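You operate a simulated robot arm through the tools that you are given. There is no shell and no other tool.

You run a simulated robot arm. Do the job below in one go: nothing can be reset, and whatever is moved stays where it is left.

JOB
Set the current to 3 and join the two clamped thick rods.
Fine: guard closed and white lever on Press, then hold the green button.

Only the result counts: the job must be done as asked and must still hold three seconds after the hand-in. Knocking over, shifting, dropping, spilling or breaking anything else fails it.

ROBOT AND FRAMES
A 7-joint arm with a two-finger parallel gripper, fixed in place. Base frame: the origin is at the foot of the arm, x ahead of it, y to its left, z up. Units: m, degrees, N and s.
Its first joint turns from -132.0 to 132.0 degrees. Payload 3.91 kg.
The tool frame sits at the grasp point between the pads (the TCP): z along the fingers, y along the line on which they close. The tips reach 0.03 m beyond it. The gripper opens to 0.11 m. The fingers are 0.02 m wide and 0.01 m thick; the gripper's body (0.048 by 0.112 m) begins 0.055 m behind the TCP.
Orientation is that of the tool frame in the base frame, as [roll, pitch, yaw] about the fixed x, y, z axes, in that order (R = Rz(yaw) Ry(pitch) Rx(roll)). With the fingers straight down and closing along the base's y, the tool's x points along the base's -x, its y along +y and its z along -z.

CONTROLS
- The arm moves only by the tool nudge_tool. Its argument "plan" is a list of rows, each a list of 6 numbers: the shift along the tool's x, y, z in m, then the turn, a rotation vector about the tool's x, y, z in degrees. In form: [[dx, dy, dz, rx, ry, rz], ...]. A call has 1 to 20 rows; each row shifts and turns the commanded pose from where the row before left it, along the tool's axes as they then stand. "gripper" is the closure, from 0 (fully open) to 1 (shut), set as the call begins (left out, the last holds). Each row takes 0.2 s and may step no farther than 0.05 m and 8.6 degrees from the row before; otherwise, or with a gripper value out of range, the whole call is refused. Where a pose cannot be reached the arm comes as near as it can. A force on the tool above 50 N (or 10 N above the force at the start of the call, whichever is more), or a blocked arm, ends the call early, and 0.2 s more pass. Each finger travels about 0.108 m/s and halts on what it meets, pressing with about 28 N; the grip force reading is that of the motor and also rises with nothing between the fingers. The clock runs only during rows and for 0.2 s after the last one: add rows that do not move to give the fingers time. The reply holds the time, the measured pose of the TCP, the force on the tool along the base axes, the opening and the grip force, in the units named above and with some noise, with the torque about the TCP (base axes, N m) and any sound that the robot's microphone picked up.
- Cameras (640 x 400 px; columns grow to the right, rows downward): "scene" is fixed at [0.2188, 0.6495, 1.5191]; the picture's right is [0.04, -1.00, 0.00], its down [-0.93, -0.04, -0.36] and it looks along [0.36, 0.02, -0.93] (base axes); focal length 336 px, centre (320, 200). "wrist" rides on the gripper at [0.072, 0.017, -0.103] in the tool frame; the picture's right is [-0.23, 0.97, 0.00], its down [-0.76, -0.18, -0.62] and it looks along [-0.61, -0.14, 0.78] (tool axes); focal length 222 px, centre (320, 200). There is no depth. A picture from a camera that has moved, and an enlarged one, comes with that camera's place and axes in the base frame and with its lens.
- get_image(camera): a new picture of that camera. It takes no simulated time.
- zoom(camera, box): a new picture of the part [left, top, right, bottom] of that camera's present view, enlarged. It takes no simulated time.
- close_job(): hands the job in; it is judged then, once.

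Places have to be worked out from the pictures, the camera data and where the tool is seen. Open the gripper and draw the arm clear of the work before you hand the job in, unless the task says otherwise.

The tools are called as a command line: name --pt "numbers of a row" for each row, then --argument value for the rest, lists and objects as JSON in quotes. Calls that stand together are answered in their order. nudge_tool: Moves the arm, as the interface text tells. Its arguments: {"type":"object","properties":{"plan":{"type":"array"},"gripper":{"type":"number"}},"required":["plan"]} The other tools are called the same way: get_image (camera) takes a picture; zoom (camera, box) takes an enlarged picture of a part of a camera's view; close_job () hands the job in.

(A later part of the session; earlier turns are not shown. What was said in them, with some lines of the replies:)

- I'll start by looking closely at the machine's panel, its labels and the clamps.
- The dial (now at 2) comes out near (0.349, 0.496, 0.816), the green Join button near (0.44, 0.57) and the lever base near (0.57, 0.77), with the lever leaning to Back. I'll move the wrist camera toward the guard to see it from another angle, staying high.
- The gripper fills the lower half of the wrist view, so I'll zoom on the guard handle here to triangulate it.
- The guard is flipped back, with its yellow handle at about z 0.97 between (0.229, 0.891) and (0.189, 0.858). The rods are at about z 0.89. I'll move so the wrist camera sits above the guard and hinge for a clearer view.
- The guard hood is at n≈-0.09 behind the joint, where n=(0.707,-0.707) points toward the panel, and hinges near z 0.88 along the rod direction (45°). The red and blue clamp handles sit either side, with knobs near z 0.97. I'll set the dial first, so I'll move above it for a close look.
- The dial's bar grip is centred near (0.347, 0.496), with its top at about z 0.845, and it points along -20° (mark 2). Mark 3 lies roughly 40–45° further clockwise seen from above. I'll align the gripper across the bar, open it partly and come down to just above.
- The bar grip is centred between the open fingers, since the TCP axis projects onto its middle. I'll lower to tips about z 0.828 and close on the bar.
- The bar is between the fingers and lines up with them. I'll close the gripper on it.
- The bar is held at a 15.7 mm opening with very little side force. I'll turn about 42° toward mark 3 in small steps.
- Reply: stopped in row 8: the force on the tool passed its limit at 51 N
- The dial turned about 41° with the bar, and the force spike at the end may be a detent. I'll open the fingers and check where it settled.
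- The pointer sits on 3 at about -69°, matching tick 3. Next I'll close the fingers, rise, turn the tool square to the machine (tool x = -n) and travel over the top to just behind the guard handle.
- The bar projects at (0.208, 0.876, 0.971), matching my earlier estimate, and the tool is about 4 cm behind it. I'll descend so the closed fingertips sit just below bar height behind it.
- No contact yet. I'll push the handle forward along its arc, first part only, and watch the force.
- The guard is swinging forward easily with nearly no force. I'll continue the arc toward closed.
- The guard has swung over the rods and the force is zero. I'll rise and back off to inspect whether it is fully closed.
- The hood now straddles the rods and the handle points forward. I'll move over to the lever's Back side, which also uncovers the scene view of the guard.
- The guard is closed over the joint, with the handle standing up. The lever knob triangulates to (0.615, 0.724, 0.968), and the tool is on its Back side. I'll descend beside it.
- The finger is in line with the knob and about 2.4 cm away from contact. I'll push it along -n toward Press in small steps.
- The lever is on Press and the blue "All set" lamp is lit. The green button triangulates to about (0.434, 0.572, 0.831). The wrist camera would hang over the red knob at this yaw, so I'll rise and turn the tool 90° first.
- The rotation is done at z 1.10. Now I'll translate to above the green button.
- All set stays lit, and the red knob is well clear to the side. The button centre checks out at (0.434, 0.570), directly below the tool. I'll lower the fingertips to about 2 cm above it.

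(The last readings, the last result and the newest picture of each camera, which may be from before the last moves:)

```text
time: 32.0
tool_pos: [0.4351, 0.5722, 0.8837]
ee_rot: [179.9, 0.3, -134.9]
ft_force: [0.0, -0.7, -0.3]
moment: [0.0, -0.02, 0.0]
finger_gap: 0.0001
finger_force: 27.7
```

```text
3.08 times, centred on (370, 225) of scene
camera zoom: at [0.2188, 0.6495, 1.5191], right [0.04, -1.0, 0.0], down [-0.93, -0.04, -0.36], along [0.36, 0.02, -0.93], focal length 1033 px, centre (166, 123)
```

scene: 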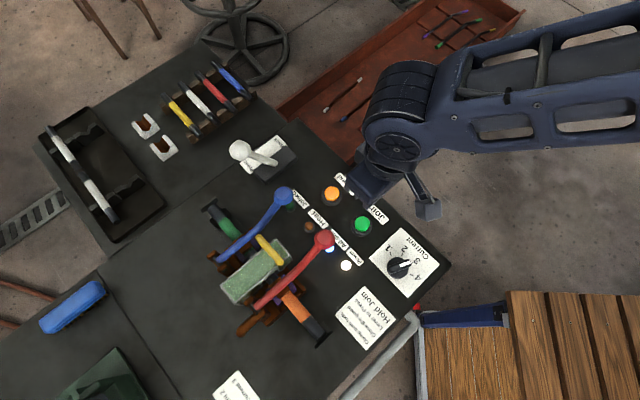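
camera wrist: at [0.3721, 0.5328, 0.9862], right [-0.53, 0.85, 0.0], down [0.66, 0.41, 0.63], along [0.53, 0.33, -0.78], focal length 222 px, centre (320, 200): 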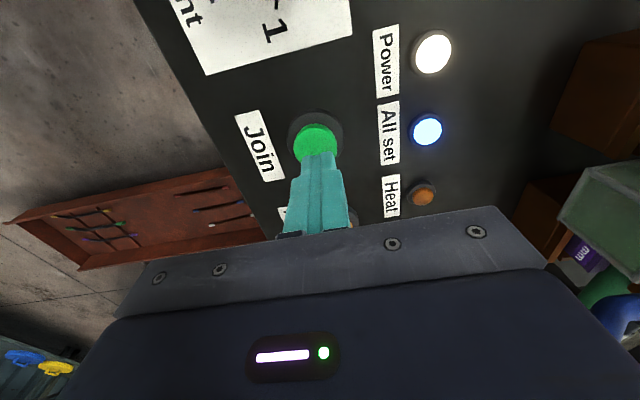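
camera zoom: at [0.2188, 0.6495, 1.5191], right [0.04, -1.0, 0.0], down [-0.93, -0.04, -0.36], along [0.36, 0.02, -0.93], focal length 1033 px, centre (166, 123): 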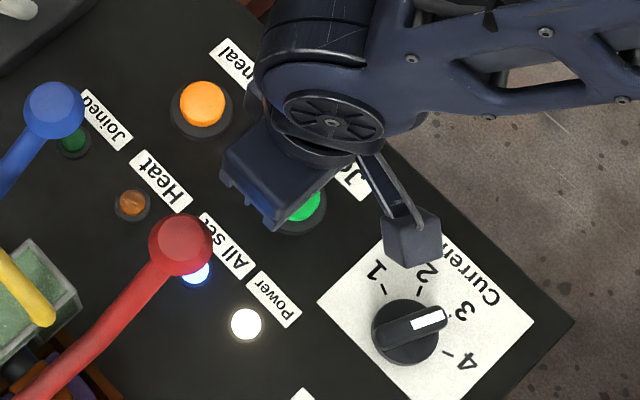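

The finger is centred over the button with about 2 cm to go. I'll descend slowly in small steps.

nudge_tool --pt "0 0 0.006 0 0 0" --pt "0 0 0.005 0 0 0" --pt "0 0 0.004 0 0 0" --pt "0 0 0.004 0 0 0" --pt "0 0 0.003 0 0 0" --pt "0 0 0 0 0 0"

get_image --camera "wrist"

```text
time: 33.4
tool_pos: [0.4363, 0.5727, 0.8619]
ee_rot: [179.8, 0.4, -134.9]
ft_force: [2.2, 10.5, 17.8]
moment: [0.29, 0.03, 0.0]
finger_gap: 0.0
finger_force: 28.0
heard: click
```

```text
taken
camera wrist: at [0.3723, 0.5327, 0.9636], right [-0.53, 0.85, 0.0], down [0.66, 0.41, 0.63], along [0.53, 0.34, -0.78], focal length 222 px, centre (320, 200)
```

wrist: 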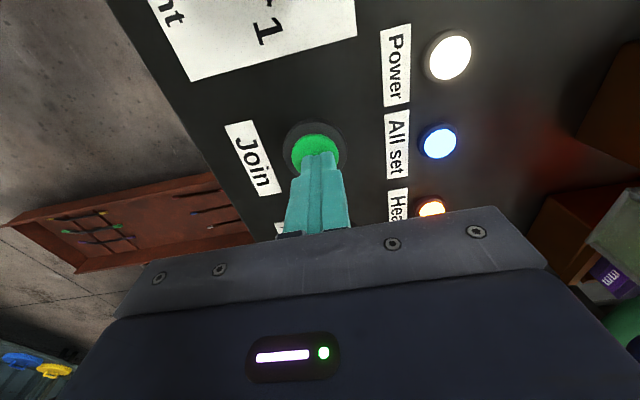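

A click was heard and the Heat lamp is glowing. I'll hold still and watch for the Joined lamp.

nudge_tool --pt "0 0 0 0 0 0" --pt "0 0 0 0 0 0" --pt "0 0 0 0 0 0" --pt "0 0 0 0 0 0"

zoom --camera "scene" --box '[200, 170, 400, 320]'

```text
time: 34.4
tool_pos: [0.4341, 0.5718, 0.8604]
ee_rot: [180.0, 0.1, -134.9]
ft_force: [2.9, 10.9, 23.1]
moment: [0.3, -0.05, -0.03]
finger_gap: 0.0002
finger_force: 28.1
```

```text
2.67 times, centred on (300, 245) of scene
camera zoom: at [0.2188, 0.6495, 1.5191], right [0.04, -1.0, 0.0], down [-0.93, -0.04, -0.36], along [0.36, 0.02, -0.93], focal length 895 px, centre (373, 80)
```

zoom: 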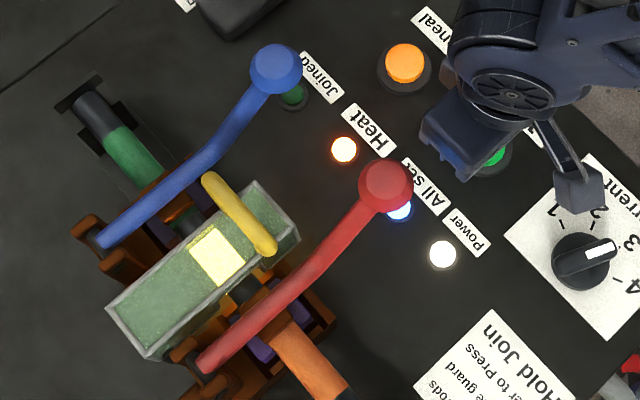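

The weld is glowing under the guard and Joined is still dark, so I'll keep holding.

nudge_tool --pt "0 0 0 0 0 0" --pt "0 0 0 0 0 0" --pt "0 0 0 0 0 0" --pt "0 0 0 0 0 0"

zoom --camera "scene" --box '[200, 170, 400, 320]'

```text
time: 35.4
tool_pos: [0.4338, 0.5715, 0.8607]
ee_rot: [180.0, 0.2, -134.9]
ft_force: [2.3, 6.3, 23.9]
moment: [0.17, -0.03, -0.02]
finger_gap: 0.0
finger_force: 28.2
```

```text
2.67 times, centred on (300, 245) of scene
camera zoom: at [0.2188, 0.6495, 1.5191], right [0.04, -1.0, 0.0], down [-0.93, -0.04, -0.36], along [0.36, 0.02, -0.93], focal length 895 px, centre (373, 80)
```

zoom: 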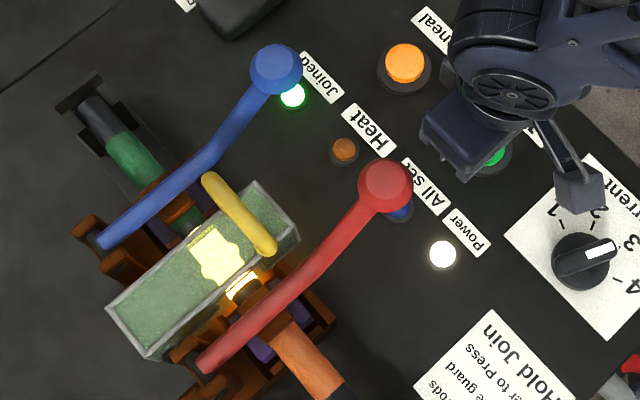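

Joined is lit and Heat has gone off, so the weld is complete. I'll release the button, rise clear and open the gripper.

nudge_tool --pt "0 0 -0.02 0 0 0" --pt "0 0 -0.04 0 0 0" --pt "0 0 -0.05 0 0 0" --pt "0 0 -0.05 0 0 0" --pt "0 0 -0.05 0 0 0" --pt "0 0 -0.05 0 0 0" --pt "0 0 -0.05 0 0 0" --pt "0 0 0 0 0 0"

nudge_tool --pt "0 0 0 0 0 0" --pt "0 0 0 0 0 0" --pt "0 0 0 0 0 0" --pt "0 0 0 0 0 0" --gripper 0

get_image --camera "scene"

zoom --camera "scene" --box '[200, 120, 440, 320]'

get_image --camera "wrist"

```text
time: 37.2
tool_pos: [0.4308, 0.5717, 1.1675]
ee_rot: [179.9, 0.1, -134.8]
ft_force: [0.0, 0.5, -0.8]
moment: [0.01, 0.0, -0.03]
finger_gap: 0.0
finger_force: 28.4
```

```text
time: 38.2
tool_pos: [0.4318, 0.5719, 1.1669]
ee_rot: [179.9, 0.2, -134.8]
ft_force: [-0.5, 0.0, -0.5]
moment: [0.01, -0.01, -0.04]
finger_gap: 0.1101
finger_force: 0.0
```

```text
taken
```

scene: 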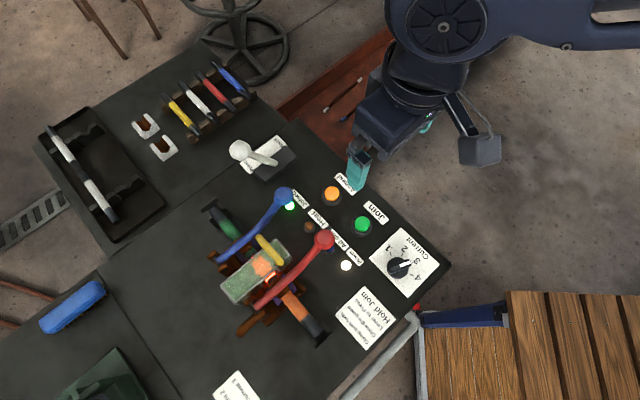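

```text
2.00 times, centred on (320, 220) of scene
camera zoom: at [0.2188, 0.6495, 1.5191], right [0.04, -1.0, 0.0], down [-0.93, -0.04, -0.36], along [0.36, 0.02, -0.93], focal length 671 px, centre (320, 160)
```

zoom: 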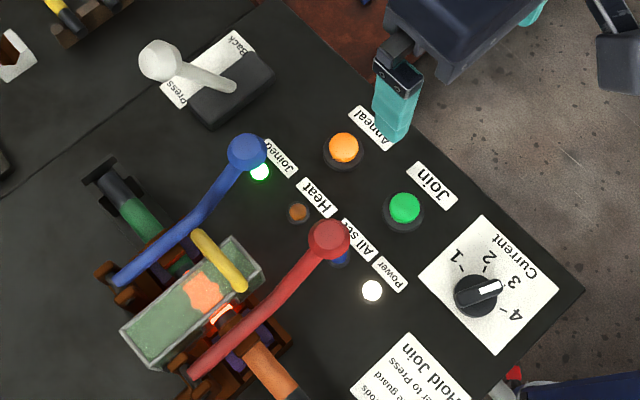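

```text
taken
camera wrist: at [0.3693, 0.5317, 1.2704], right [-0.53, 0.85, 0.0], down [0.66, 0.41, 0.63], along [0.53, 0.33, -0.78], focal length 222 px, centre (320, 200)
```

wrist: 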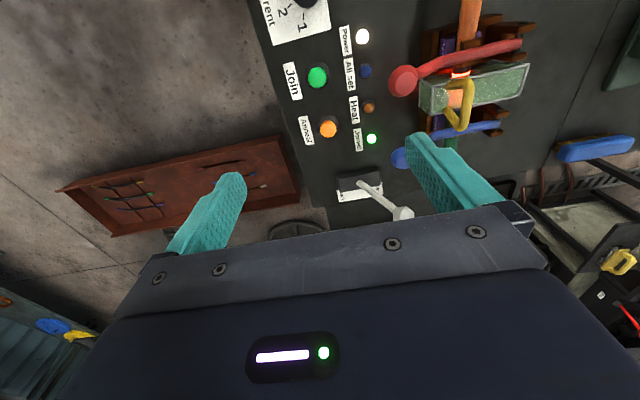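

Joined is lit, the dial is on 3, the guard is closed, the lever is on Press and the weld is cooling. The gripper is open and clear of the work, so I'm handing in.

close_job

```text
The job is handed in.
```

The two thick rods are joined at current 3. The Joined lamp came on while I held the green button, and it was still lit when I handed the job in.

- **Current:** I turned the dial from 2 to 3. The sheet on the bench lists current 3 for 22 mm rod, and the clamp jaws are marked 22 mm.
- **Guard and lever:** I swung the guard closed over the joint and moved the white lever to Press. The All set lamp then lit.
- **Join:** I held the green button for about two seconds. The Heat lamp came on, then went out as the Joined lamp lit.

There was one force stop, a 51 N spike as the dial reached 3. The dial stayed on 3, and I saw no sign that anything else was disturbed.

I left the guard closed and the lever on Press. The weld was still glowing slightly at hand-in. The gripper is open and raised clear of the machine.
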